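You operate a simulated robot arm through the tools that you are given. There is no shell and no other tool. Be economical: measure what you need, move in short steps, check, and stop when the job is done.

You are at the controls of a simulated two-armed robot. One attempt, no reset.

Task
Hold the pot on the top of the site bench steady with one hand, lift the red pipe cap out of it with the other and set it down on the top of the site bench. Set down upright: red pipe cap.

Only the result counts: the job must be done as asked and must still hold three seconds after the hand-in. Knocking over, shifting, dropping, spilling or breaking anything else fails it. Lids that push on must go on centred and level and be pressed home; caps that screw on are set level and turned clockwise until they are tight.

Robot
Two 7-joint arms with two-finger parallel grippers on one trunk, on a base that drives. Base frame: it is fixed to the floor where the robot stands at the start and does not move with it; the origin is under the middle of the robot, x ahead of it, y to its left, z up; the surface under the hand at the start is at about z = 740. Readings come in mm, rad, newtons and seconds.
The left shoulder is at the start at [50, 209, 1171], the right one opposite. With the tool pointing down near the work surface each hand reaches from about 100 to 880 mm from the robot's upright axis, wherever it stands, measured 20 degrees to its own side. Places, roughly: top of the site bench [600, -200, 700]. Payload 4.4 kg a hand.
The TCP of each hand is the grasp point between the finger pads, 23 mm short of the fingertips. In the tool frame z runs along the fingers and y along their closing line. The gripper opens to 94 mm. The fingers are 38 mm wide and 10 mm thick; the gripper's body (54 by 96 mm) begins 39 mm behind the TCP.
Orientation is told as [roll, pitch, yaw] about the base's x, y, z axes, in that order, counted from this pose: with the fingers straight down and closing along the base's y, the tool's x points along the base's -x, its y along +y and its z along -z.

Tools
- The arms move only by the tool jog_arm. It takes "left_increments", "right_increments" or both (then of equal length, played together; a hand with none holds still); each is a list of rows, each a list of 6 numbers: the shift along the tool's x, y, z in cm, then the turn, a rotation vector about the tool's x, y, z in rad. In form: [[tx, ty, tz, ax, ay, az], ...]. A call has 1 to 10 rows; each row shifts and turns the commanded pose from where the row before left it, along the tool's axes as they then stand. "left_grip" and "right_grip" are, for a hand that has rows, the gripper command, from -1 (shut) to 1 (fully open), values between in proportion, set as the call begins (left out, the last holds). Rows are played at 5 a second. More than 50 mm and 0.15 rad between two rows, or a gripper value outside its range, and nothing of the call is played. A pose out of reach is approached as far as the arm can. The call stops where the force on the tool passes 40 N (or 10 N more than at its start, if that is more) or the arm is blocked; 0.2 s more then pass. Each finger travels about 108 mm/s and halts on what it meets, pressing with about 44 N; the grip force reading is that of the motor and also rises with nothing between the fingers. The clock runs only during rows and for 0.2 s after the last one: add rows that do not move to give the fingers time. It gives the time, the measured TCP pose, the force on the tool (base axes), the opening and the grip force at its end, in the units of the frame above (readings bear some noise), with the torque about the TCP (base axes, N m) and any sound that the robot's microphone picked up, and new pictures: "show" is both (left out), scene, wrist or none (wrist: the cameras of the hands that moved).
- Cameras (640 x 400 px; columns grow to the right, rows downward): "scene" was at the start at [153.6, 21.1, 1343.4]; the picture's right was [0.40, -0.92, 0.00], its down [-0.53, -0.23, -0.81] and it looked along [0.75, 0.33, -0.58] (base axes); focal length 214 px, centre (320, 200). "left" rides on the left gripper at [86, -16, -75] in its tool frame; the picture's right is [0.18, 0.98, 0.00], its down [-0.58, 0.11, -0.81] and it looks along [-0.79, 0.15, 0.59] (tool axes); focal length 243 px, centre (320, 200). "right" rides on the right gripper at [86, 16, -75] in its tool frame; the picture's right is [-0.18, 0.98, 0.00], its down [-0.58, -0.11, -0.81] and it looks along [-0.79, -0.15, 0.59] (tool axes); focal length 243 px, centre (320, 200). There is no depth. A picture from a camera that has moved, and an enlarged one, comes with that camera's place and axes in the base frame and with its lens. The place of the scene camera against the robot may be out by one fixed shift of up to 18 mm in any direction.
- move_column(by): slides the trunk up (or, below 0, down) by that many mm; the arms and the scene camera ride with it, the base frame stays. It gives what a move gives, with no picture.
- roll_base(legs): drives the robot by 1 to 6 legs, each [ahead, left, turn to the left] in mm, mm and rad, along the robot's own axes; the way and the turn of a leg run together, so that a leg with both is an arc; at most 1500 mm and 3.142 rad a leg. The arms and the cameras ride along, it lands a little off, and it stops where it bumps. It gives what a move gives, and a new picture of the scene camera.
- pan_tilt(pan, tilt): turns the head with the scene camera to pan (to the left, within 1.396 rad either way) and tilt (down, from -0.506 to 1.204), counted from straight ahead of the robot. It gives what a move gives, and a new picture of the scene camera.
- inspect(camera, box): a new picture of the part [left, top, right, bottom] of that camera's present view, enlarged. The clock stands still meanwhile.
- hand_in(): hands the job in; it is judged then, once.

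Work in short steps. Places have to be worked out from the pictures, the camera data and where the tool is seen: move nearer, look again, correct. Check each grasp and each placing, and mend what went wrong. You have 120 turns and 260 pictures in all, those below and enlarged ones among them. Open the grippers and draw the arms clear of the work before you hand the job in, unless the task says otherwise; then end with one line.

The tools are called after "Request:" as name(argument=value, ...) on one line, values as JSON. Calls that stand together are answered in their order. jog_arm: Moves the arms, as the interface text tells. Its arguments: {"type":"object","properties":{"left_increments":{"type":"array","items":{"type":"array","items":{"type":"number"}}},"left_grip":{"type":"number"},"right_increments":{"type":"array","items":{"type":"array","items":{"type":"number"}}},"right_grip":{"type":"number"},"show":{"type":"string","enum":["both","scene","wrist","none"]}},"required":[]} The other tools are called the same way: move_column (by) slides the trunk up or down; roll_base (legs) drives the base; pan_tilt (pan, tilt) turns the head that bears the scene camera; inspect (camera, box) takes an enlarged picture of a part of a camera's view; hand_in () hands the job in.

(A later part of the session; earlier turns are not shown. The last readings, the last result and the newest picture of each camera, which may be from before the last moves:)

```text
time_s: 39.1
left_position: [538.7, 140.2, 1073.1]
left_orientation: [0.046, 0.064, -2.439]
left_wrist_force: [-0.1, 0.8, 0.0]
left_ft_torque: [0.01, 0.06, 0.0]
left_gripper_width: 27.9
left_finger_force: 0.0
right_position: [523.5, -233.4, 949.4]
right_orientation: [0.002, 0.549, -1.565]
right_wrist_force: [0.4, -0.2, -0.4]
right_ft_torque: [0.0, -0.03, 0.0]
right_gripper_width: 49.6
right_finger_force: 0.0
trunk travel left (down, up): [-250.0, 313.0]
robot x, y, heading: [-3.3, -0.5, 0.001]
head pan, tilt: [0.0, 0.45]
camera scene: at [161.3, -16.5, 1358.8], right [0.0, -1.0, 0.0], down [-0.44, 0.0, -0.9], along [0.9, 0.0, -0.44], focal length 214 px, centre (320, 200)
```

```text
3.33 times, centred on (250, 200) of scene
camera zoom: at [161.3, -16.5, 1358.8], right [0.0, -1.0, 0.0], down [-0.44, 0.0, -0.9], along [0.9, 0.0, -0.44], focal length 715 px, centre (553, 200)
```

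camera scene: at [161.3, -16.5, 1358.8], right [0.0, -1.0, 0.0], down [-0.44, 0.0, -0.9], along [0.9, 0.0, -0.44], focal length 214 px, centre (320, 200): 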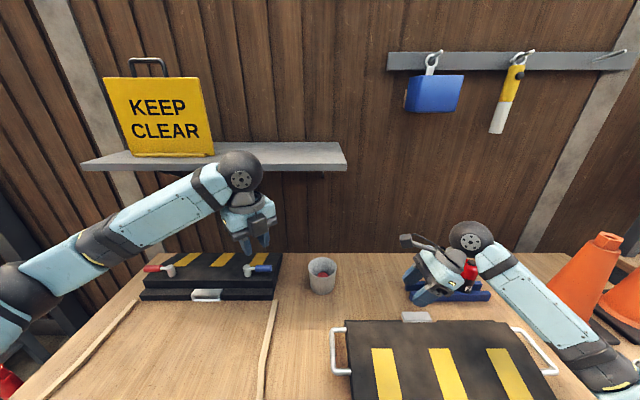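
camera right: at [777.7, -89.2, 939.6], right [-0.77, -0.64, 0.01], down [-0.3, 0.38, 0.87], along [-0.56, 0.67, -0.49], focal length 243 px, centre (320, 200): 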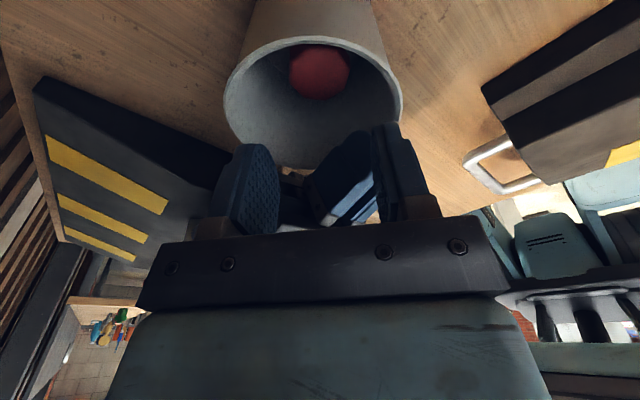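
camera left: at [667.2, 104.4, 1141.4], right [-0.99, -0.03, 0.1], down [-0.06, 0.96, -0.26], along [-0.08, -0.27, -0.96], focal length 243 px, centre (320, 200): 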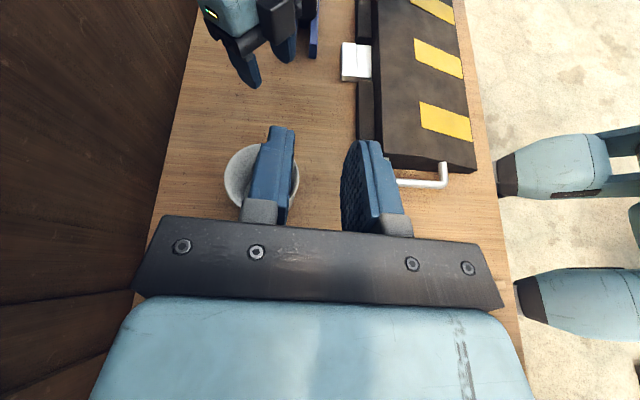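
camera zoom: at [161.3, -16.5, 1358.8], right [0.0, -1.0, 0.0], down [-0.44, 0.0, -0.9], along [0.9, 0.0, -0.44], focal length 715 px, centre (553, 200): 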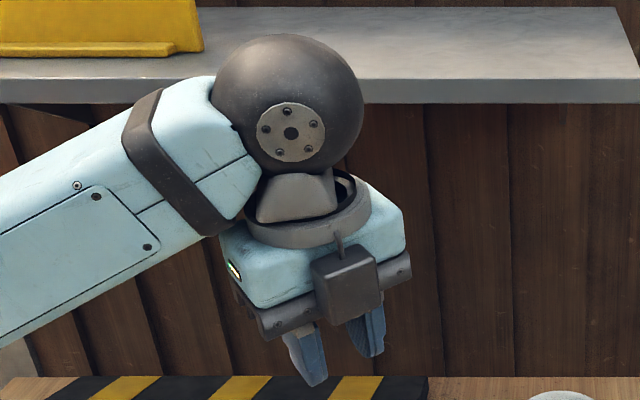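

Both grippers have the module, so orientation matters. New plan:
- **Right:** pinches the near rim with its fingertips, pointing +y and 15° below horizontal.
- **Left:** picks from above at yaw 0, closing along y with its camera to -x, leaning slightly to +y.

I'll finish the orientations now.

Request:
jog_arm(left_increments=[[0, 0, 0, 0, 0, -0.1435], [0, 0, 0, 0, 0, -0.1435], [0, 0, 0, 0, 0, -0.1435], [0, 0, 0, 0, 0, -0.1435], [0, 0, 0, 0, 0, -0.1435], [0, 0, 0, 0, 0, -0.1435], [0, 0, 0, 0, 0, -0.1435], [0, 0, 0, 0, 0, -0.1435], [0, 0, 0, 0, 0, -0.1435], [0, 0, 0, 0, 0, -0.1435]], right_increments=[[0, 0, 0, 0, 0.127, 0], [0, 0, 0, 0, 0.127, 0], [0, 0, 0, 0, 0.127, 0], [0, 0, 0, 0, 0.127, 0], [0, 0, 0, 0, 0.127, 0], [0, 0, 0, 0, 0.127, 0], [0, 0, 0, 0, 0, -0.045], [0, 0, 0, 0, 0, -0.045], [0, 0, 0, 0, 0, 0], [0, 0, 0, 0, 0, 0]], right_grip=-0.3, show="none")

Request:
jog_arm(left_increments=[[0, 0, 0, 0, 0, -0.1435], [0, 0, 0, 0, 0, -0.1435], [0, 0, 0, 0, 0, -0.1435], [0, 0, 0, 0, 0, -0.1435], [0, 0, 0, 0, 0, -0.1435], [0, 0, 0, 0, 0, -0.1435], [0, 0, 0, 0, 0, -0.1435], [0, 0, 0, 0, 0, 0]], left_grip=0.15, show="scene")

Request:
inspect(camera="right", box=[0, 0, 640, 400])

```text
time_s: 41.4
left_position: [538.4, 141.3, 1072.4]
left_orientation: [0.067, -0.041, -1.003]
left_wrist_force: [1.0, 0.5, 0.4]
left_ft_torque: [0.02, 0.02, -0.01]
left_gripper_width: 28.1
left_finger_force: 0.0
right_position: [523.1, -232.7, 949.4]
right_orientation: [0.331, 1.293, -1.226]
right_wrist_force: [0.0, -0.5, 0.0]
right_ft_torque: [0.02, 0.01, 0.01]
right_gripper_width: 33.0
right_finger_force: 0.2
trunk travel left (down, up): [-250.0, 313.0]
robot x, y, heading: [-5.7, -2.0, -0.002]
head pan, tilt: [0.0, 0.45]
```

```text
time_s: 43.1
left_position: [538.2, 141.8, 1072.4]
left_orientation: [0.006, -0.079, 0.004]
left_wrist_force: [0.5, -0.5, 0.4]
left_ft_torque: [-0.02, -0.01, -0.02]
left_gripper_width: 53.9
left_finger_force: 0.1
right_position: [523.2, -232.4, 950.2]
right_orientation: [0.331, 1.294, -1.223]
right_wrist_force: [-0.4, -1.1, 0.0]
right_ft_torque: [0.02, 0.0, -0.02]
right_gripper_width: 32.9
right_finger_force: 0.0
trunk travel left (down, up): [-250.0, 313.0]
robot x, y, heading: [-2.3, 0.4, -0.001]
head pan, tilt: [0.0, 0.45]
camera scene: at [161.4, -16.1, 1358.7], right [0.0, -1.0, 0.0], down [-0.44, 0.0, -0.9], along [0.9, 0.0, -0.44], focal length 214 px, centre (320, 200)
```

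scene: 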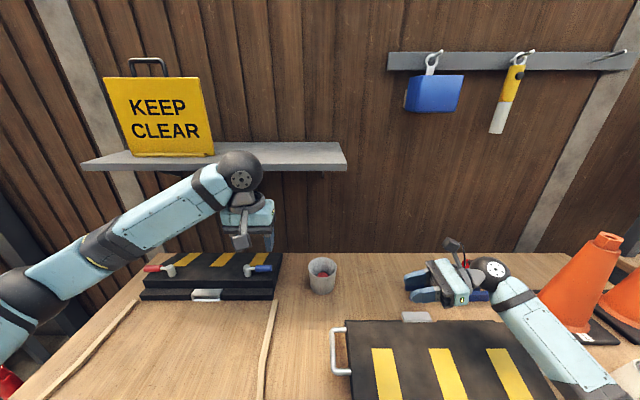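

```text
1.00 times, centred on (320, 200) of right (not enlarged: the box is as wide or as high as the picture)
camera zoom: at [531.8, -281.4, 1054.0], right [1.0, -0.02, -0.09], down [-0.05, -0.93, -0.36], along [-0.08, 0.36, -0.93], focal length 243 px, centre (320, 200)
```

zoom: 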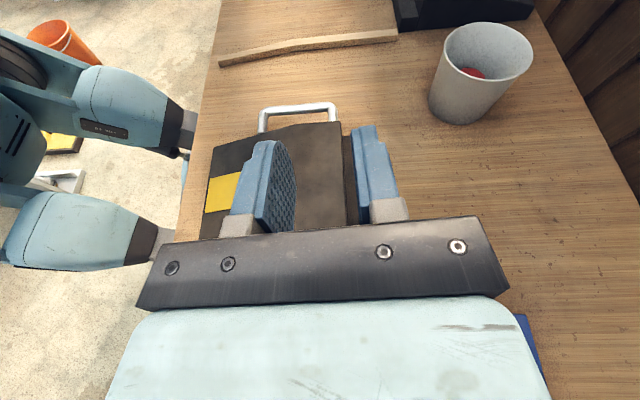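

I'll move the right hand towards the pot for a measuring view.

Request:
jog_arm(right_increments=[[-0.7, 2.84, 2.23, 0, 0, 0], [-0.7, 2.84, 2.23, 0, 0, 0], [-0.7, 2.84, 2.23, 0, 0, 0], [-0.7, 2.84, 2.23, 0, 0, 0], [-0.7, 2.84, 2.23, 0, 0, 0], [0, 0, 0, 0, 0, 0]], show="wrist")

Request:
inspect(camera="right", box=[300, 40, 460, 160])

```text
time_s: 44.5
left_position: [537.3, 139.9, 1073.6]
left_orientation: [0.005, -0.079, 0.001]
left_wrist_force: [0.8, 0.7, 0.2]
left_ft_torque: [-0.01, -0.02, 0.03]
left_gripper_width: 54.1
left_finger_force: 0.0
right_position: [667.8, -130.1, 899.8]
right_orientation: [0.333, 1.292, -1.224]
right_wrist_force: [0.1, 0.4, 0.4]
right_ft_torque: [-0.03, 0.02, 0.01]
right_gripper_width: 33.0
right_finger_force: 0.0
trunk travel left (down, up): [-250.0, 313.0]
robot x, y, heading: [-2.5, -2.2, -0.001]
head pan, tilt: [0.0, 0.45]
camera right: at [675.7, -178.2, 1004.0], right [1.0, -0.02, -0.09], down [-0.05, -0.93, -0.36], along [-0.08, 0.36, -0.93], focal length 243 px, centre (320, 200)
```

right: 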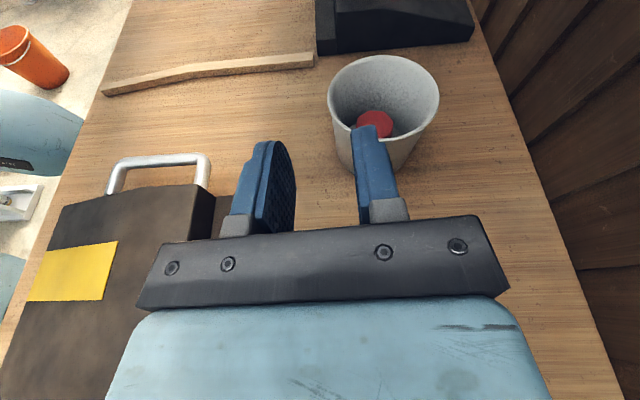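

```text
3.33 times, centred on (380, 100) of right
camera zoom: at [675.7, -178.2, 1004.0], right [1.0, -0.02, -0.09], down [-0.05, -0.93, -0.36], along [-0.08, 0.36, -0.93], focal length 809 px, centre (120, 533)
```

zoom: 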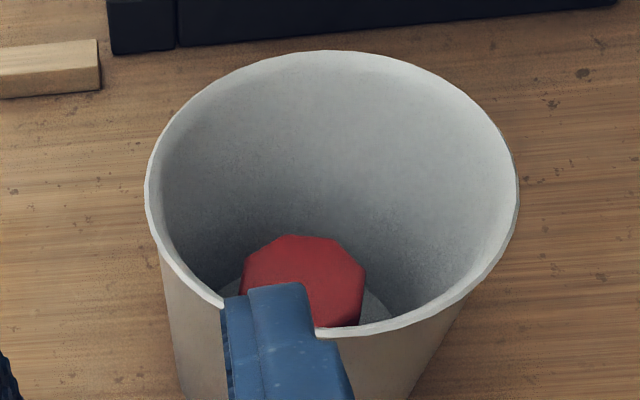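

Rim centre is now about (718.5, -12) and the cap about (719, -8). I'll position the right hand over the near wall and lower it partway.

Request:
jog_arm(right_increments=[[0.24, 0.15, 3.52, 0, 0, 0], [0.24, 0.15, 3.52, 0, 0, 0], [0.24, 0.15, 3.52, 0, 0, 0], [-2.4, -0.2, 0.64, 0, 0, 0], [0, 0, 0, 0, 0, 0]], show="wrist")

Request:
inspect(camera="right", box=[260, 80, 500, 240])

Request:
inspect(camera="scene", box=[280, 215, 400, 305])

```text
time_s: 45.8
left_position: [537.8, 141.4, 1074.1]
left_orientation: [0.004, -0.078, 0.001]
left_wrist_force: [-0.4, -0.6, -0.5]
left_ft_torque: [0.01, 0.0, 0.01]
left_gripper_width: 54.2
left_finger_force: 0.0
right_position: [671.8, -26.6, 854.3]
right_orientation: [0.329, 1.293, -1.227]
right_wrist_force: [-0.4, -0.8, 0.7]
right_ft_torque: [-0.01, -0.01, -0.01]
right_gripper_width: 32.9
right_finger_force: 0.0
trunk travel left (down, up): [-250.0, 313.0]
robot x, y, heading: [-3.6, 1.8, 0.003]
head pan, tilt: [0.0, 0.45]
camera right: at [679.7, -75.3, 958.7], right [1.0, -0.02, -0.09], down [-0.05, -0.93, -0.36], along [-0.08, 0.36, -0.93], focal length 243 px, centre (320, 200)
```

right: 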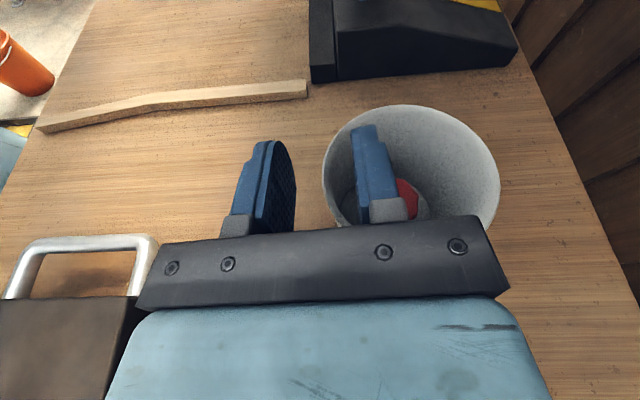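

```text
2.50 times, centred on (380, 160) of right
camera zoom: at [679.7, -75.3, 958.7], right [1.0, -0.02, -0.09], down [-0.05, -0.93, -0.36], along [-0.08, 0.36, -0.93], focal length 606 px, centre (170, 300)
```

zoom: 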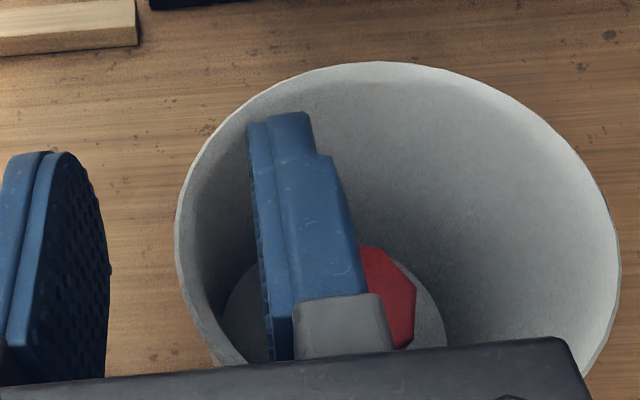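

```text
4.44 times, centred on (340, 260) of scene
camera zoom: at [161.2, -15.8, 1358.8], right [0.0, -1.0, 0.0], down [-0.44, 0.0, -0.9], along [0.9, 0.0, -0.44], focal length 953 px, centre (231, -67)
```

zoom: 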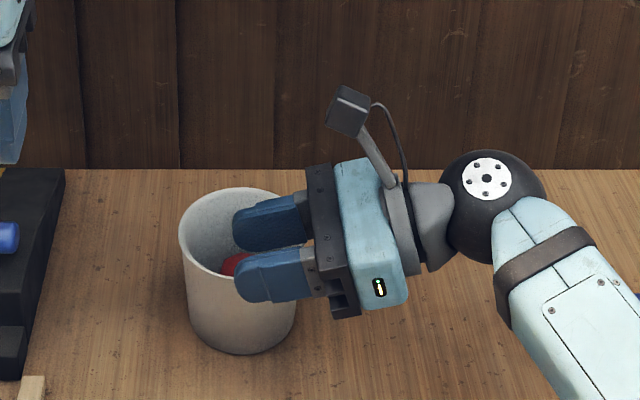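

Alignment is good, with the near wall at x≈670. I'll lower to z≈843, then close gently.

Request:
jog_arm(right_increments=[[-1.1, 0.0, 0.28, 0, 0, 0], [0, 0, 0, 0, 0, 0]], right_grip=-0.7, show="none")

Request:
jog_arm(right_increments=[[0, 0, 0, 0, 0, 0], [0, 0, 0, 0, 0, 0]], right_grip=-0.86, show="wrist")

Request:
inspect(camera="right", box=[260, 80, 500, 240])

Request:
inspect(camera="scene", box=[280, 215, 400, 305])

```text
time_s: 46.4
left_position: [537.1, 141.5, 1073.7]
left_orientation: [0.004, -0.081, 0.001]
left_wrist_force: [0.2, -0.1, 1.1]
left_ft_torque: [0.02, 0.0, -0.03]
left_gripper_width: 53.9
left_finger_force: 0.1
right_position: [672.0, -27.1, 844.5]
right_orientation: [0.343, 1.294, -1.215]
right_wrist_force: [-0.7, -1.1, 7.5]
right_ft_torque: [-0.06, -0.08, -0.02]
right_gripper_width: 14.6
right_finger_force: 0.0
trunk travel left (down, up): [-250.0, 313.0]
robot x, y, heading: [-1.8, -2.1, 0.0]
head pan, tilt: [0.0, 0.45]
```

```text
time_s: 47.0
left_position: [536.0, 140.5, 1073.8]
left_orientation: [0.005, -0.08, 0.002]
left_wrist_force: [0.2, -0.2, 0.5]
left_ft_torque: [0.0, 0.04, 0.0]
left_gripper_width: 54.0
left_finger_force: 0.1
right_position: [670.3, -27.0, 843.7]
right_orientation: [0.335, 1.293, -1.218]
right_wrist_force: [-0.1, 0.0, 10.2]
right_ft_torque: [-0.09, -0.11, 0.04]
right_gripper_width: 8.4
right_finger_force: 2.1
trunk travel left (down, up): [-250.0, 313.0]
robot x, y, heading: [-3.2, -2.2, 0.0]
head pan, tilt: [0.0, 0.45]
camera right: at [679.9, -75.6, 948.8], right [1.0, -0.02, -0.09], down [-0.05, -0.93, -0.36], along [-0.07, 0.36, -0.93], focal length 243 px, centre (320, 200)
```

right: 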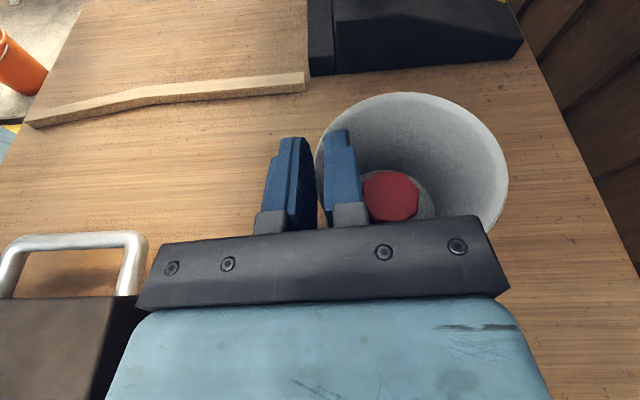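

```text
2.50 times, centred on (380, 160) of right
camera zoom: at [679.9, -75.6, 948.8], right [1.0, -0.02, -0.09], down [-0.05, -0.93, -0.36], along [-0.07, 0.36, -0.93], focal length 606 px, centre (170, 300)
```

zoom: 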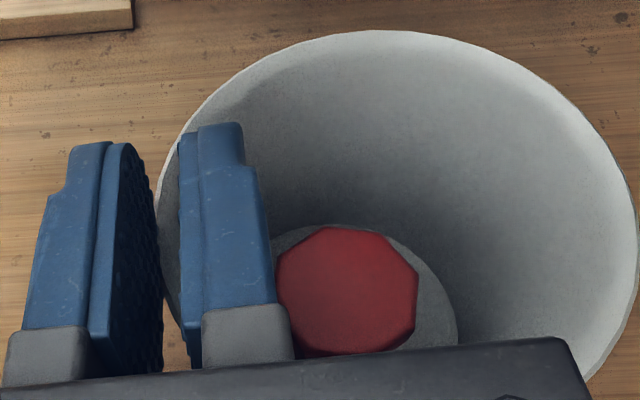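

```text
4.44 times, centred on (340, 260) of scene
camera zoom: at [160.2, -16.1, 1358.9], right [0.0, -1.0, 0.0], down [-0.43, 0.0, -0.9], along [0.9, 0.0, -0.43], focal length 953 px, centre (231, -67)
```

zoom: 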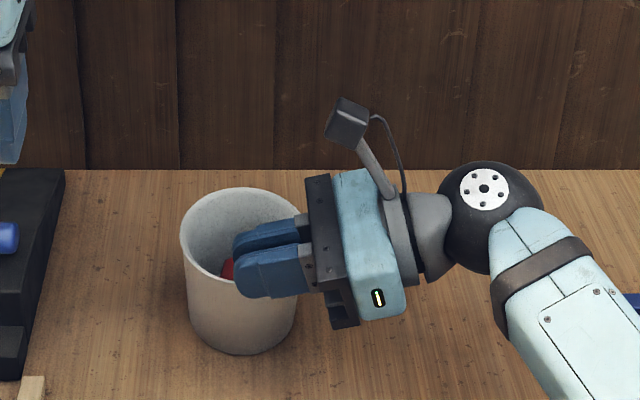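

The right hand holds the near rim gently at 8.4 mm and the pot has barely moved. Cap at (719, -11.5). I'll ease the right hand up 1.5 mm and firm the grip, while the left goes down and then forward to staging at (724, 90, 886).

Request:
jog_arm(right_increments=[[0.15, 0, 0, 0, 0, 0], [0, 0, 0, 0, 0, 0], [0, 0, 0, 0, 0, 0], [0, 0, 0, 0, 0, 0], [0, 0, 0, 0, 0, 0], [0, 0, 0, 0, 0, 0], [0, 0, 0, 0, 0, 0], [0, 0, 0, 0, 0, 0], [0, 0, 0, 0, 0, 0], [0, 0, 0, 0, 0, 0]], right_grip=-0.92, left_increments=[[0, 0, 4.6, 0, 0.055, 0], [0, 0, 4.6, 0, 0.055, 0], [0, 0, 4.6, 0, 0, 0], [0, 0, 4.6, 0, 0, 0], [-4.65, -1.27, 0, 0, 0, 0], [-4.65, -1.27, 0, 0, 0, 0], [-4.65, -1.27, 0, 0, 0, 0], [-4.65, -1.27, 0, 0, 0, 0], [0, 0, 0, 0.1, 0, 0], [0, 0, 0, 0, 0, 0]], left_grip=0.1)

```text
time_s: 49.1
left_position: [726.9, 90.8, 885.5]
left_orientation: [-0.097, 0.03, 0.001]
left_wrist_force: [-0.3, -0.4, -0.2]
left_ft_torque: [0.03, 0.01, -0.01]
left_gripper_width: 51.5
left_finger_force: 0.0
right_position: [671.8, -26.2, 844.7]
right_orientation: [0.328, 1.293, -1.226]
right_wrist_force: [0.5, -0.8, 3.0]
right_ft_torque: [-0.04, -0.04, 0.01]
right_gripper_width: 6.0
right_finger_force: 2.3
trunk travel left (down, up): [-250.0, 313.0]
robot x, y, heading: [0.7, -5.9, -0.0]
head pan, tilt: [0.0, 0.45]
camera scene: at [161.0, -16.4, 1358.8], right [0.0, -1.0, 0.0], down [-0.43, 0.0, -0.9], along [0.9, 0.0, -0.43], focal length 214 px, centre (320, 200)
camera right: at [680.2, -75.1, 949.3], right [1.0, -0.02, -0.09], down [-0.05, -0.93, -0.36], along [-0.08, 0.36, -0.93], focal length 243 px, centre (320, 200)
camera left: at [641.6, 82.4, 963.1], right [-0.19, 0.98, -0.09], down [0.6, 0.19, 0.77], along [0.77, 0.09, -0.63], focal length 243 px, centre (320, 200)
```

scene: 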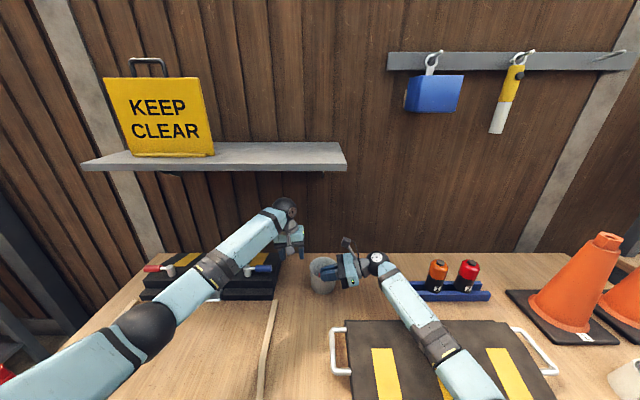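
right: 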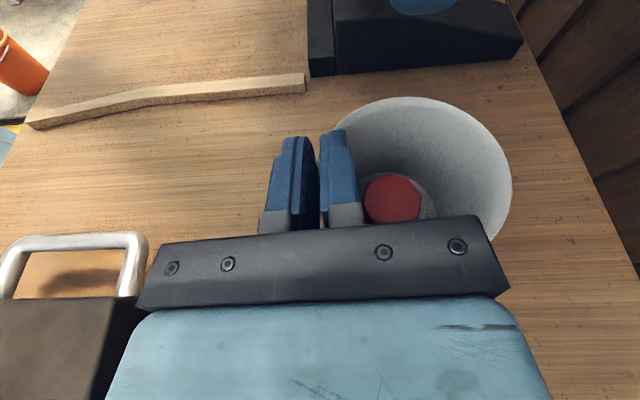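
left: 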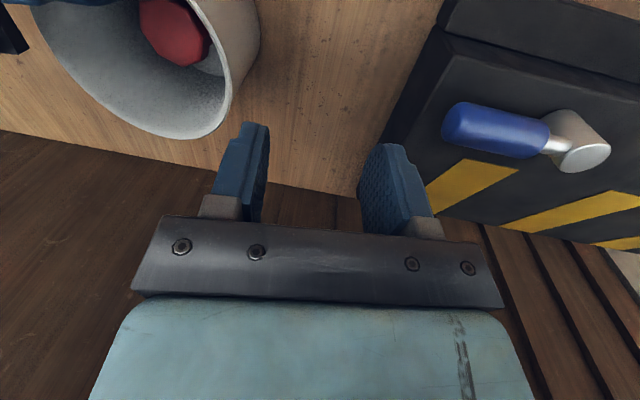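

The right grip reads 6.0 mm with light force. I'll firm it up to make sure the wall is held.

Request:
jog_arm(right_increments=[[0, 0, 0, 0, 0, 0], [0, 0, 0, 0, 0, 0]], right_grip=-1, show="wrist")

Request:
inspect(camera="right", box=[260, 80, 520, 240])

Request:
inspect(camera="scene", box=[270, 190, 400, 305])

```text
time_s: 49.8
left_position: [726.2, 92.3, 883.1]
left_orientation: [-0.096, 0.03, 0.002]
left_wrist_force: [0.2, -0.2, -0.8]
left_ft_torque: [0.04, -0.02, -0.01]
left_gripper_width: 51.6
left_finger_force: 0.1
right_position: [672.1, -24.8, 846.0]
right_orientation: [0.337, 1.295, -1.22]
right_wrist_force: [-1.6, 0.5, 8.8]
right_ft_torque: [-0.17, -0.03, -0.03]
right_gripper_width: 2.2
right_finger_force: 44.1
trunk travel left (down, up): [-250.0, 313.0]
robot x, y, heading: [-6.1, -1.7, 0.002]
head pan, tilt: [0.0, 0.45]
camera right: at [679.8, -74.8, 950.5], right [1.0, -0.02, -0.09], down [-0.05, -0.93, -0.36], along [-0.07, 0.36, -0.93], focal length 243 px, centre (320, 200)
```

right: 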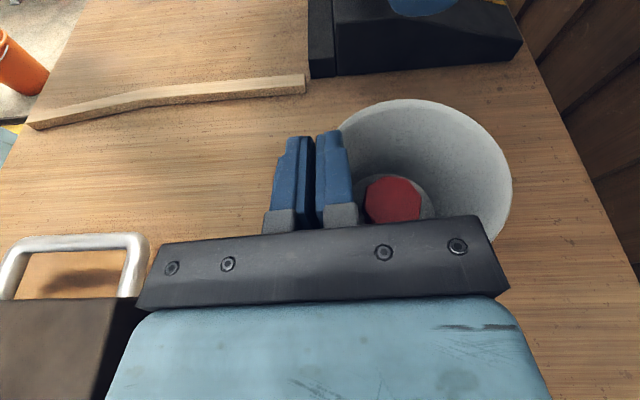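

```text
2.46 times, centred on (390, 160) of right
camera zoom: at [679.8, -74.8, 950.5], right [1.0, -0.02, -0.09], down [-0.05, -0.93, -0.36], along [-0.07, 0.36, -0.93], focal length 597 px, centre (148, 298)
```

zoom: 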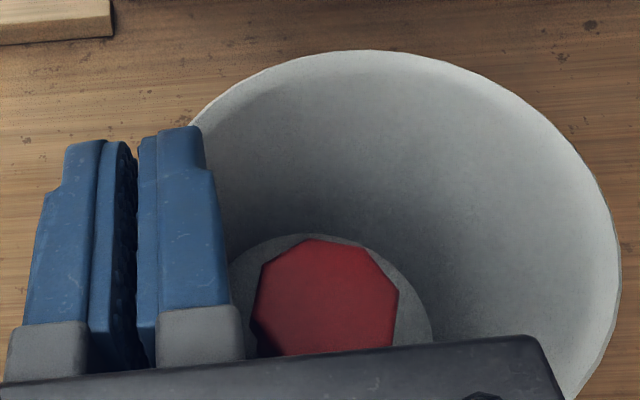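

```text
3.48 times, centred on (335, 248) of scene
camera zoom: at [160.2, -16.0, 1359.0], right [0.0, -1.0, 0.0], down [-0.43, 0.0, -0.9], along [0.9, 0.0, -0.43], focal length 746 px, centre (268, 35)
```

zoom: 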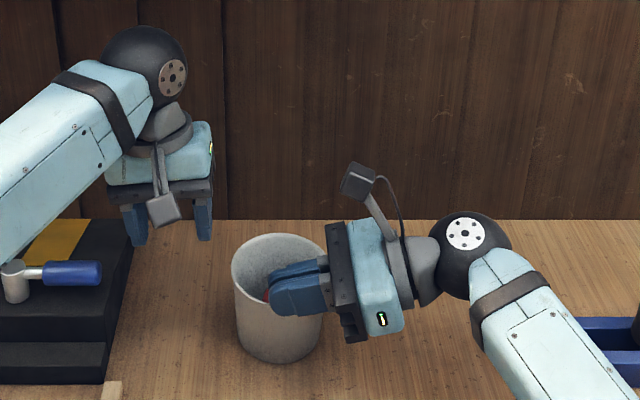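

The tips have slid up and off the wall's grip. I'll reopen, go about 4 mm deeper, and hold with a snug 8 mm opening so it doesn't squeeze upward.

Request:
jog_arm(right_increments=[[0, 0, 0, 0, 0, 0], [0, 0, 0, 0, 0, 0], [0, 0, 0, 0, 0, 0]], right_grip=-0.5, show="wrist")

Request:
inspect(camera="right", box=[260, 80, 520, 240])

```text
time_s: 50.5
left_position: [726.2, 91.4, 884.2]
left_orientation: [-0.096, 0.031, 0.002]
left_wrist_force: [0.3, -1.2, -0.2]
left_ft_torque: [0.01, -0.01, 0.0]
left_gripper_width: 51.6
left_finger_force: 0.2
right_position: [672.9, -25.1, 844.1]
right_orientation: [0.329, 1.293, -1.228]
right_wrist_force: [-0.3, -0.5, -0.1]
right_ft_torque: [0.02, -0.01, 0.0]
right_gripper_width: 23.6
right_finger_force: 0.2
trunk travel left (down, up): [-250.0, 313.0]
robot x, y, heading: [-5.5, -2.7, -0.004]
head pan, tilt: [0.0, 0.45]
camera right: at [680.5, -75.0, 948.9], right [1.0, -0.02, -0.09], down [-0.05, -0.93, -0.36], along [-0.08, 0.36, -0.93], focal length 243 px, centre (320, 200)
```

right: 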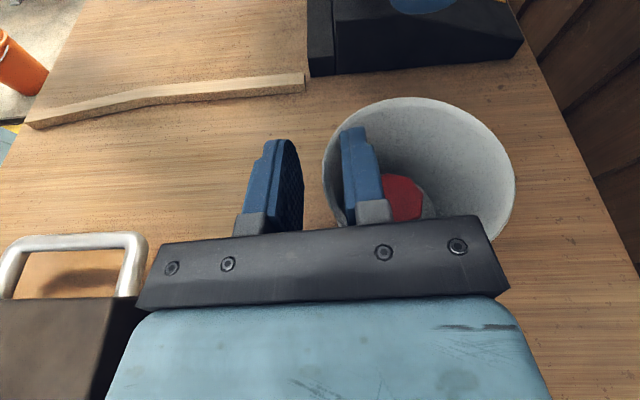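

```text
2.46 times, centred on (390, 160) of right
camera zoom: at [680.5, -75.0, 948.9], right [1.0, -0.02, -0.09], down [-0.05, -0.93, -0.36], along [-0.08, 0.36, -0.93], focal length 597 px, centre (148, 298)
```

zoom: 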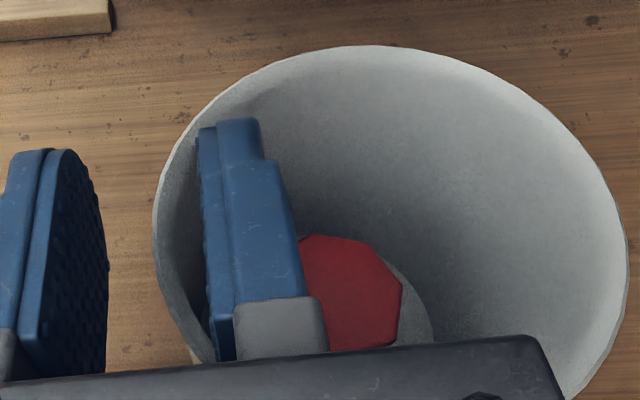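

Pot centre is (720, -14). I'll go 4 mm deeper, shift +1.8 mm in x, and close to a snug ~7.5 mm.

Request:
jog_arm(right_increments=[[-0.4, 0.16, 0.1, 0, 0, 0], [0, 0, 0, 0, 0, 0], [0, 0, 0, 0, 0, 0]], right_grip=-0.84, show="wrist")

Request:
inspect(camera="right", box=[260, 80, 520, 240])

```text
time_s: 51.4
left_position: [724.3, 91.5, 885.6]
left_orientation: [-0.095, 0.03, 0.002]
left_wrist_force: [0.4, 0.6, 0.4]
left_ft_torque: [0.0, 0.02, 0.0]
left_gripper_width: 51.6
left_finger_force: 0.1
right_position: [673.3, -26.0, 842.8]
right_orientation: [0.34, 1.293, -1.217]
right_wrist_force: [-0.1, 0.0, 12.8]
right_ft_torque: [-0.2, -0.07, -0.02]
right_gripper_width: 8.8
right_finger_force: 1.2
trunk travel left (down, up): [-250.0, 313.0]
robot x, y, heading: [0.1, -4.9, -0.001]
head pan, tilt: [0.0, 0.45]
camera right: at [681.4, -74.9, 947.4], right [1.0, -0.02, -0.09], down [-0.05, -0.93, -0.36], along [-0.07, 0.36, -0.93], focal length 243 px, centre (320, 200)
```

right: 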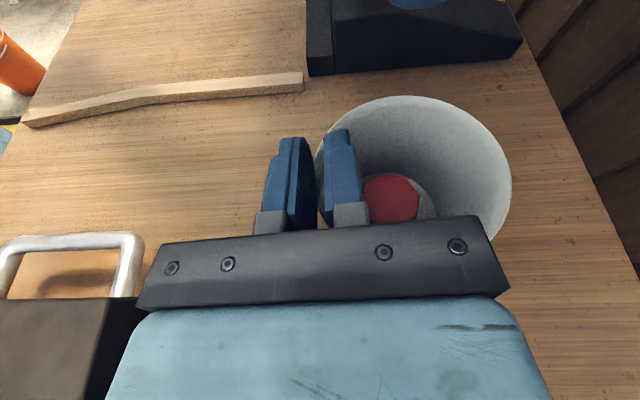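

```text
2.46 times, centred on (390, 160) of right
camera zoom: at [681.4, -74.9, 947.4], right [1.0, -0.02, -0.09], down [-0.05, -0.93, -0.36], along [-0.07, 0.36, -0.93], focal length 597 px, centre (148, 298)
```

zoom: 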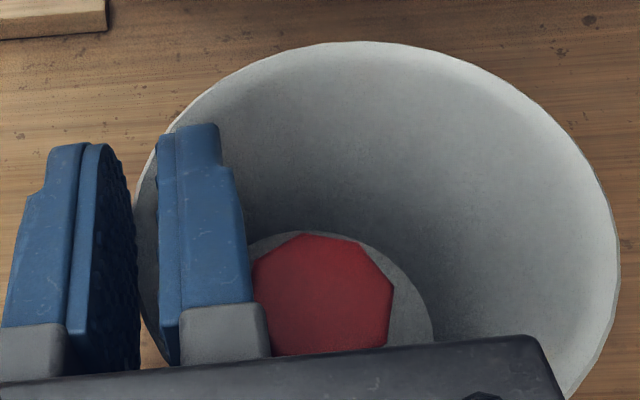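

The right hand is snugly hugging the wall. Cap at (719.5, -13.3). I'll bring the left hand over the cap with a little more lean.

Request:
jog_arm(left_increments=[[0.1, 0, 0, 0.034, 0, 0], [0, -3.5, 0.43, 0, 0, 0], [0, -3.5, 0.43, 0, 0, 0], [0, -3.4, 0.43, 0, 0, 0], [0, 0, 0, 0, 0, 0]])

Request:
inspect(camera="right", box=[220, 0, 540, 240])

Request:
inspect(camera="scene", box=[280, 180, 400, 305])

```text
time_s: 52.5
left_position: [724.9, -13.2, 885.9]
left_orientation: [-0.127, 0.029, 0.004]
left_wrist_force: [0.7, -0.1, 0.4]
left_ft_torque: [0.0, -0.02, 0.01]
left_gripper_width: 51.5
left_finger_force: 0.0
right_position: [672.5, -24.9, 841.8]
right_orientation: [0.338, 1.294, -1.218]
right_wrist_force: [-1.1, 0.1, 16.2]
right_ft_torque: [-0.19, -0.07, -0.05]
right_gripper_width: 9.1
right_finger_force: 2.1
trunk travel left (down, up): [-250.0, 313.0]
robot x, y, heading: [-6.1, -3.6, -0.003]
head pan, tilt: [0.0, 0.45]
camera scene: at [159.4, -15.7, 1359.1], right [0.0, -1.0, 0.0], down [-0.43, 0.0, -0.9], along [0.9, 0.0, -0.43], focal length 214 px, centre (320, 200)
camera left: at [639.7, -19.4, 964.6], right [-0.19, 0.97, -0.12], down [0.6, 0.21, 0.77], along [0.77, 0.07, -0.63], focal length 243 px, centre (320, 200)
```

scene: 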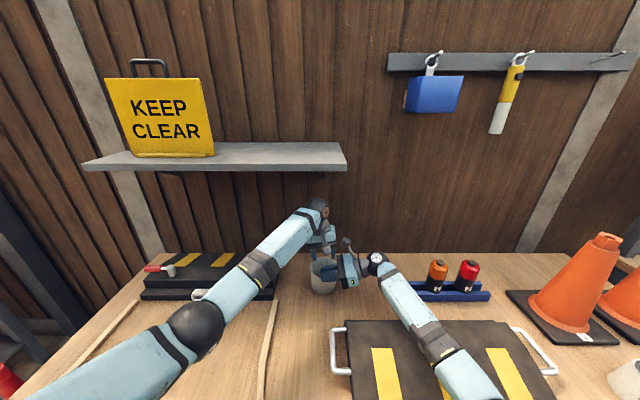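
left: 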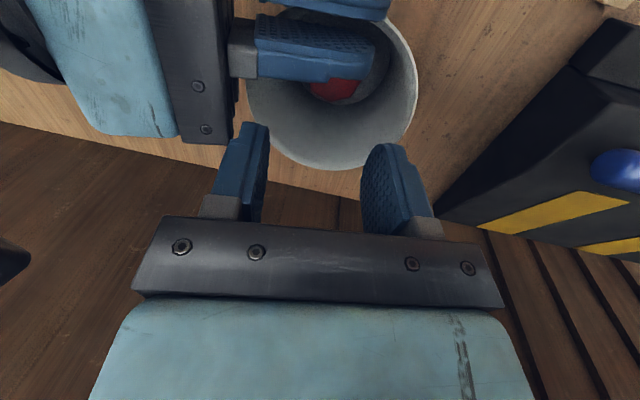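

```text
1.67 times, centred on (380, 120) of right
camera zoom: at [681.3, -74.6, 947.0], right [1.0, -0.02, -0.09], down [-0.05, -0.93, -0.36], along [-0.07, 0.36, -0.93], focal length 404 px, centre (220, 333)
```

zoom: 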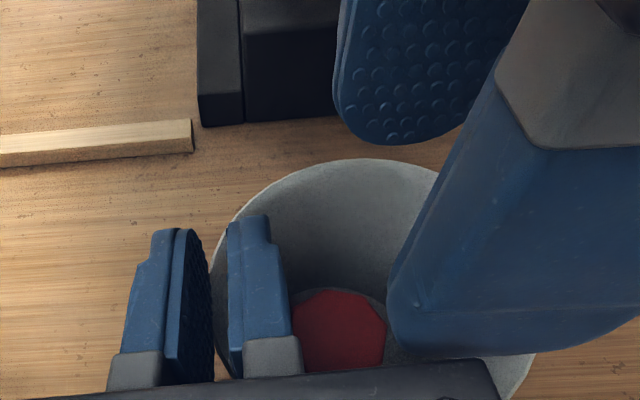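

```text
3.20 times, centred on (340, 242) of scene
camera zoom: at [159.4, -15.7, 1359.1], right [0.0, -1.0, 0.0], down [-0.43, 0.0, -0.9], along [0.9, 0.0, -0.43], focal length 686 px, centre (256, 64)
```

zoom: 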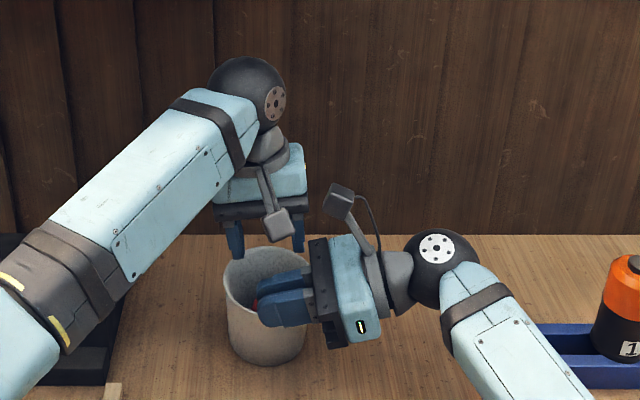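

Aligned and clear in all views. I'll descend about 45 mm and look.

Request:
jog_arm(left_increments=[[-0.045, 0.19, 1.49, 0, 0, 0], [-0.045, 0.19, 1.49, 0, 0, 0], [-0.045, 0.19, 1.49, 0, 0, 0], [0, 0, 0, 0, 0, 0]])

Request:
inspect(camera="right", box=[220, 0, 540, 240])

Request:
inspect(camera="scene", box=[290, 210, 380, 300])

```text
time_s: 53.5
left_position: [725.0, -13.1, 839.6]
left_orientation: [-0.13, 0.03, 0.005]
left_wrist_force: [0.3, 0.3, 0.7]
left_ft_torque: [0.0, 0.04, -0.01]
left_gripper_width: 51.8
left_finger_force: 0.1
right_position: [674.1, -26.3, 841.9]
right_orientation: [0.337, 1.294, -1.217]
right_wrist_force: [-1.0, -0.4, 16.0]
right_ft_torque: [-0.28, -0.12, -0.03]
right_gripper_width: 9.3
right_finger_force: 2.0
trunk travel left (down, up): [-250.0, 313.0]
robot x, y, heading: [-6.2, -4.3, 0.003]
head pan, tilt: [0.0, 0.45]
camera scene: at [159.3, -16.1, 1359.1], right [0.0, -1.0, 0.0], down [-0.43, 0.0, -0.9], along [0.9, 0.0, -0.43], focal length 214 px, centre (320, 200)
camera left: at [639.3, -19.7, 919.4], right [-0.19, 0.97, -0.12], down [0.6, 0.21, 0.77], along [0.77, 0.07, -0.63], focal length 243 px, centre (320, 200)
```

scene: 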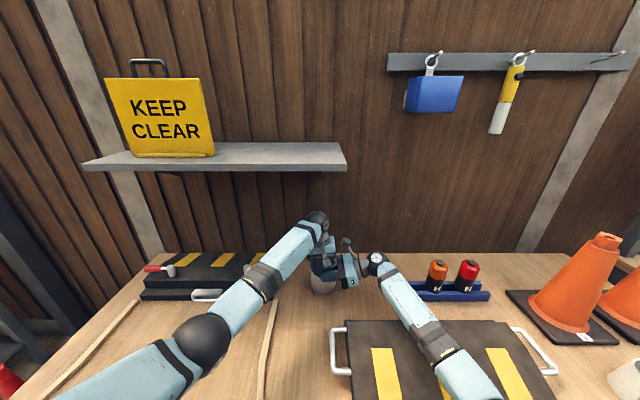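
left: 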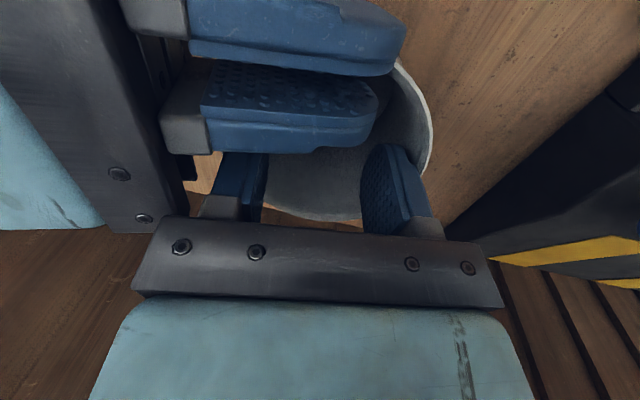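

```text
1.67 times, centred on (380, 120) of right
camera zoom: at [681.2, -74.9, 947.0], right [1.0, -0.02, -0.09], down [-0.05, -0.93, -0.36], along [-0.07, 0.36, -0.93], focal length 404 px, centre (220, 333)
```

zoom: 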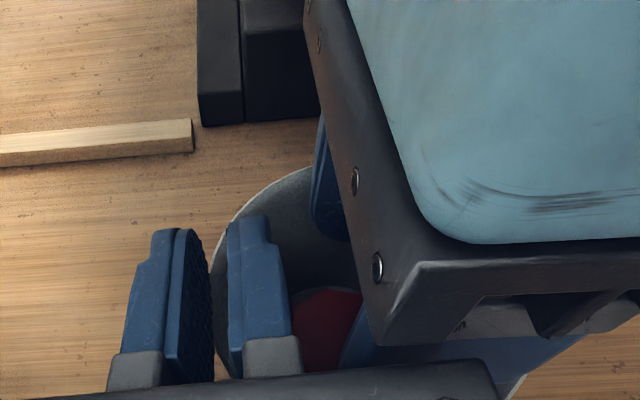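

```text
4.44 times, centred on (335, 255) of scene
camera zoom: at [159.3, -16.1, 1359.1], right [0.0, -1.0, 0.0], down [-0.43, 0.0, -0.9], along [0.9, 0.0, -0.43], focal length 953 px, centre (253, -44)
```

zoom: 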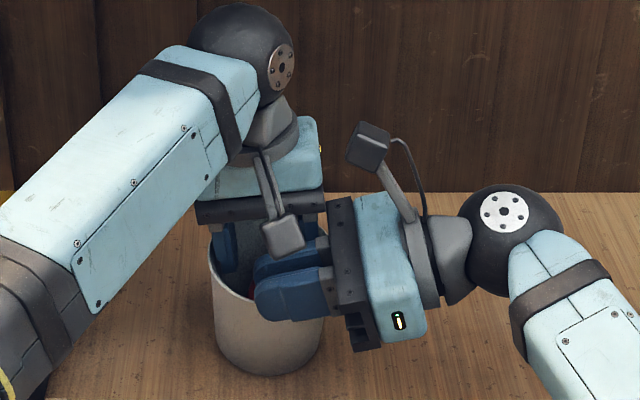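

No contact so far. I'll continue down in small steps.

Request:
jog_arm(left_increments=[[-0.03, 0.14, 1.1, 0, 0, 0], [-0.03, 0.14, 1.1, 0, 0, 0], [0, 0, 0, 0, 0, 0]])

Request:
inspect(camera="right", box=[260, 80, 520, 240])

Request:
inspect(camera="scene", box=[290, 220, 370, 300])

```text
time_s: 54.0
left_position: [727.4, -14.2, 837.2]
left_orientation: [-0.136, 0.014, 0.0]
left_wrist_force: [-3.8, 4.6, 14.0]
left_ft_torque: [-0.56, -0.14, -0.15]
left_gripper_width: 51.3
left_finger_force: 0.0
right_position: [674.0, -25.5, 842.2]
right_orientation: [0.331, 1.296, -1.231]
right_wrist_force: [3.4, -1.5, 10.8]
right_ft_torque: [0.19, 0.44, -0.11]
right_gripper_width: 8.8
right_finger_force: 1.8
trunk travel left (down, up): [-250.0, 313.0]
robot x, y, heading: [-5.9, -2.7, -0.003]
head pan, tilt: [0.0, 0.45]
stopped in row 2 (left hand): the force on the tool passed its limit at 49 N (the readings are from after the stop); the commanded pose is now the measured one
camera scene: at [159.2, -15.7, 1359.2], right [0.0, -1.0, 0.0], down [-0.43, 0.0, -0.9], along [0.9, 0.0, -0.43], focal length 214 px, centre (320, 200)
camera left: at [641.0, -19.8, 915.6], right [-0.19, 0.97, -0.13], down [0.59, 0.22, 0.78], along [0.78, 0.07, -0.62], focal length 243 px, centre (320, 200)
```

scene: 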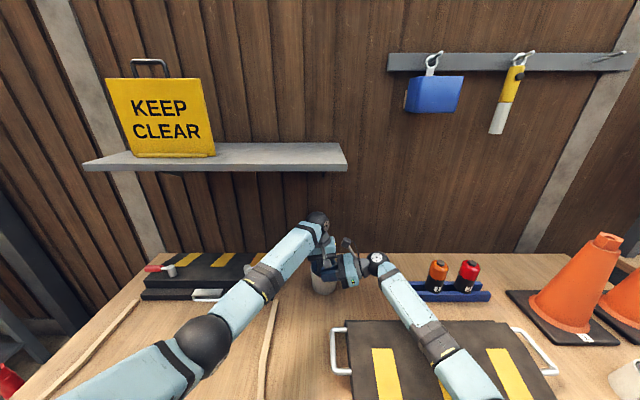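
left: 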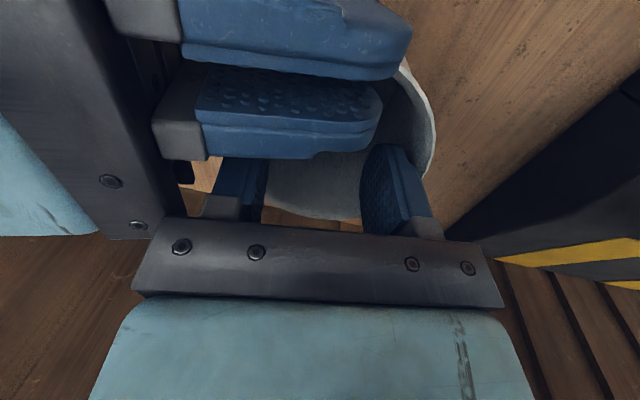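

```text
2.46 times, centred on (390, 160) of right
camera zoom: at [682.7, -75.1, 947.3], right [1.0, -0.02, -0.09], down [-0.06, -0.93, -0.36], along [-0.08, 0.36, -0.93], focal length 597 px, centre (148, 298)
```

zoom: 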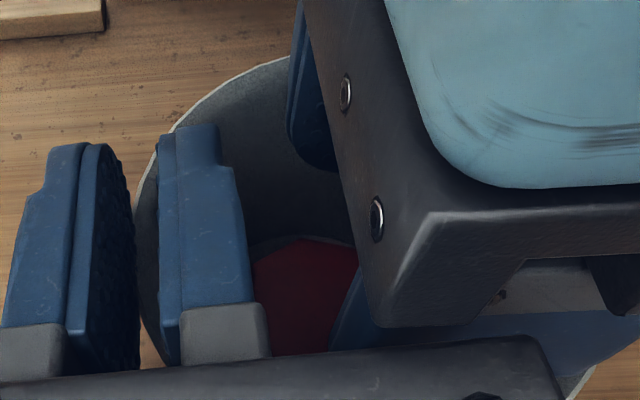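

```text
5.00 times, centred on (330, 260) of scene
camera zoom: at [159.2, -15.7, 1359.2], right [0.0, -1.0, 0.0], down [-0.43, 0.0, -0.9], along [0.9, 0.0, -0.43], focal length 1072 px, centre (270, -100)
```

zoom: 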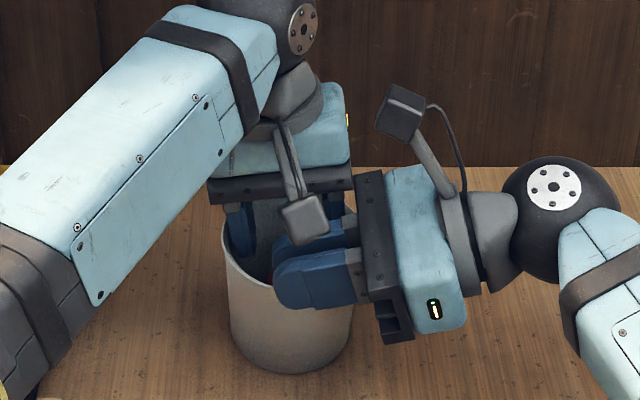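

The two gripper rails touched: left's -y end against right's upper front corner. I'll raise the left slightly with a +y offset, and retreat the right hand by 4 mm with a brief re-grip.

Request:
jog_arm(left_increments=[[0.0, 0.0, -1.2, 0, 0, 0], [0, 0.2, 0, 0, 0.015, 0], [0, 0, 0, 0, 0, 0], [0, 0, 0, 0, 0, 0], [0, 0, 0, 0, 0, 0]], right_increments=[[0, 0, 0, 0, 0, 0], [0, 0, 0, 0, 0, 0], [0.1, 0, -0.4, 0, 0, 0], [0, 0, 0, 0, 0, 0], [0, 0, 0, 0, 0, 0]], right_grip=-0.7, show="none")

Request:
jog_arm(right_increments=[[0, 0, 0, 0, 0, 0], [0, 0, 0, 0, 0, 0]], right_grip=-0.84, show="wrist")

Request:
inspect(camera="right", box=[260, 80, 520, 240])

```text
time_s: 55.2
left_position: [725.5, -11.0, 846.2]
left_orientation: [-0.135, 0.034, -0.003]
left_wrist_force: [-6.4, -6.1, 2.8]
left_ft_torque: [-0.02, 0.04, 0.08]
left_gripper_width: 49.0
left_finger_force: 0.1
right_position: [673.3, -30.0, 842.9]
right_orientation: [0.324, 1.295, -1.235]
right_wrist_force: [2.4, 11.5, 16.1]
right_ft_torque: [-0.07, -0.22, 0.18]
right_gripper_width: 16.2
right_finger_force: 1.8
trunk travel left (down, up): [-250.0, 313.0]
robot x, y, heading: [-3.2, -2.7, -0.009]
head pan, tilt: [0.0, 0.45]
```

```text
time_s: 55.8
left_position: [727.5, -11.5, 846.8]
left_orientation: [-0.136, 0.033, -0.003]
left_wrist_force: [-9.0, -8.2, 2.3]
left_ft_torque: [-0.06, 0.11, 0.15]
left_gripper_width: 47.9
left_finger_force: 0.0
right_position: [673.4, -30.6, 844.4]
right_orientation: [0.324, 1.295, -1.234]
right_wrist_force: [10.2, 10.1, 18.3]
right_ft_torque: [-0.11, -0.3, 0.12]
right_gripper_width: 12.3
right_finger_force: 6.1
trunk travel left (down, up): [-250.0, 313.0]
robot x, y, heading: [-7.2, 3.8, 0.002]
head pan, tilt: [0.0, 0.45]
camera right: at [682.3, -78.4, 947.6], right [1.0, -0.02, -0.09], down [-0.06, -0.93, -0.36], along [-0.08, 0.36, -0.93], focal length 243 px, centre (320, 200)
```

right: 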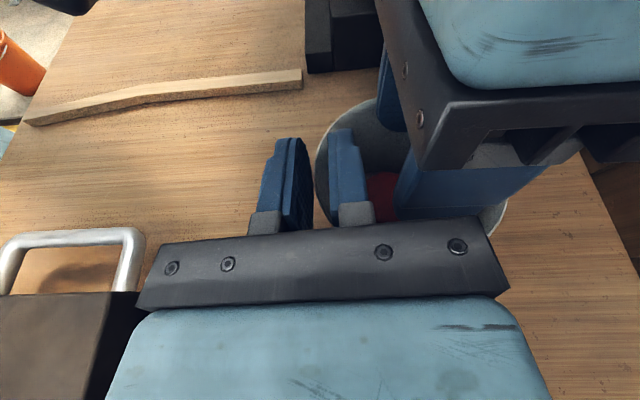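

```text
2.46 times, centred on (390, 160) of right
camera zoom: at [682.3, -78.4, 947.6], right [1.0, -0.02, -0.09], down [-0.06, -0.93, -0.36], along [-0.08, 0.36, -0.93], focal length 597 px, centre (148, 298)
```

zoom: 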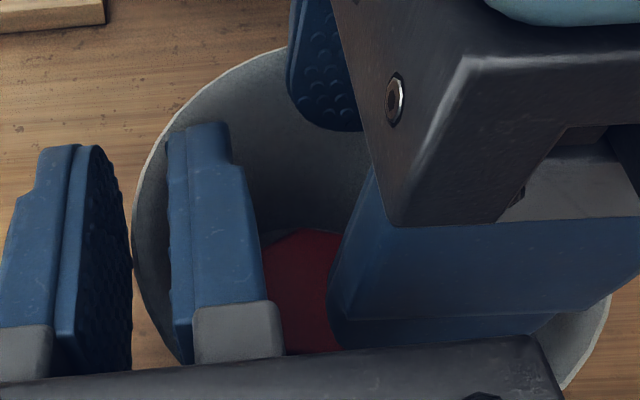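

The pot was being squeezed between the two hands' fingers. I'll lift the left hand out first, then reset the right grip.

Request:
jog_arm(left_increments=[[0, 0, -1, 0, 0, 0], [0, 0, -2, 0, 0, 0], [0, 0, -2, 0, 0, 0], [0, 0, 0, 0, 0, 0], [0, 0, 0, 0, 0, 0]], show="none")

Request:
jog_arm(right_increments=[[0, 0, 0, 0, 0, 0], [0, 0, 0, 0, 0, 0], [0, 0, 0, 0, 0, 0]], right_grip=-0.5, show="wrist")

Request:
inspect(camera="right", box=[260, 80, 520, 240])

Request:
inspect(camera="scene", box=[280, 190, 400, 300])

```text
time_s: 57.0
left_position: [730.2, -4.3, 894.8]
left_orientation: [-0.134, 0.034, -0.001]
left_wrist_force: [0.2, -1.1, -0.2]
left_ft_torque: [0.02, 0.0, -0.01]
left_gripper_width: 51.5
left_finger_force: 0.0
right_position: [674.4, -30.1, 840.2]
right_orientation: [0.31, 1.293, -1.251]
right_wrist_force: [-0.6, 0.9, -0.5]
right_ft_torque: [0.0, 0.01, 0.0]
right_gripper_width: 7.3
right_finger_force: 0.0
trunk travel left (down, up): [-250.0, 313.0]
robot x, y, heading: [-4.4, -1.7, -0.003]
head pan, tilt: [0.0, 0.45]
```

```text
time_s: 57.8
left_position: [730.4, -3.9, 894.1]
left_orientation: [-0.134, 0.035, -0.001]
left_wrist_force: [0.1, 0.0, -0.3]
left_ft_torque: [0.03, -0.02, -0.04]
left_gripper_width: 51.5
left_finger_force: 0.0
right_position: [675.5, -29.6, 839.4]
right_orientation: [0.312, 1.292, -1.246]
right_wrist_force: [-0.7, 0.3, 0.7]
right_ft_torque: [0.0, -0.03, 0.02]
right_gripper_width: 23.4
right_finger_force: 0.0
trunk travel left (down, up): [-250.0, 313.0]
robot x, y, heading: [-3.1, -0.8, 0.001]
head pan, tilt: [0.0, 0.45]
camera right: at [683.6, -78.4, 945.3], right [1.0, -0.02, -0.09], down [-0.06, -0.93, -0.36], along [-0.08, 0.36, -0.93], focal length 243 px, centre (320, 200)
```

right: 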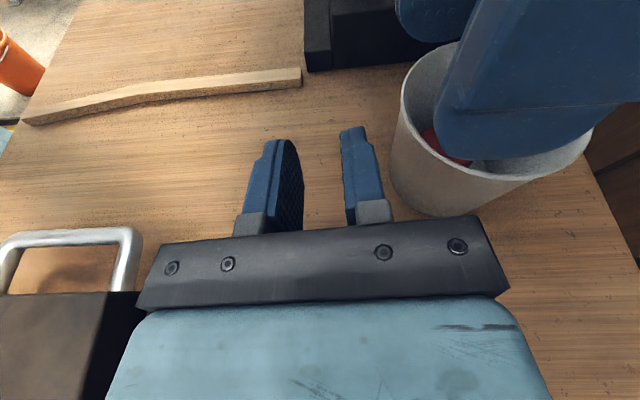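

```text
2.46 times, centred on (390, 160) of right
camera zoom: at [683.6, -78.4, 945.3], right [1.0, -0.02, -0.09], down [-0.06, -0.93, -0.36], along [-0.08, 0.36, -0.93], focal length 597 px, centre (148, 298)
```

zoom: 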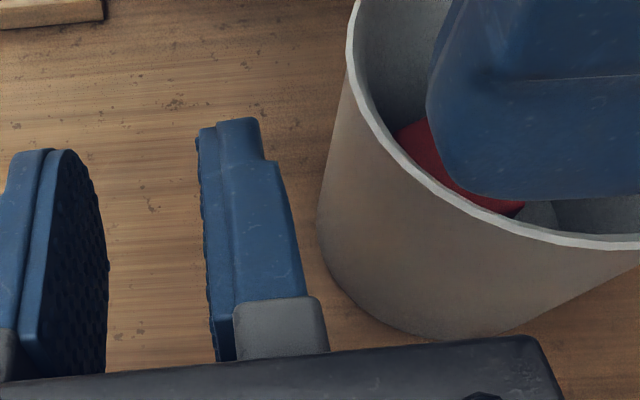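

```text
3.64 times, centred on (340, 245) of scene
camera zoom: at [161.6, -15.8, 1358.7], right [0.0, -1.0, 0.0], down [-0.44, 0.0, -0.9], along [0.9, 0.0, -0.44], focal length 780 px, centre (247, 36)
```

zoom: 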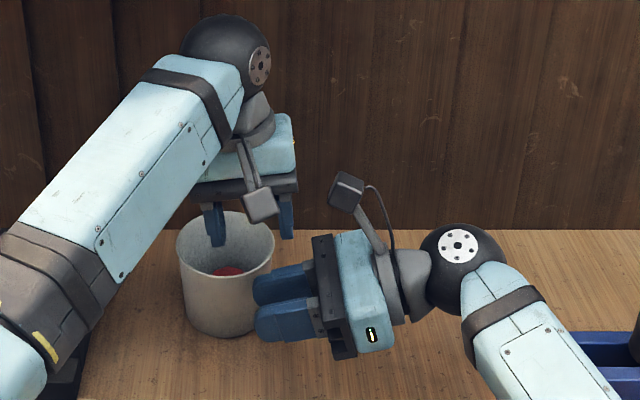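

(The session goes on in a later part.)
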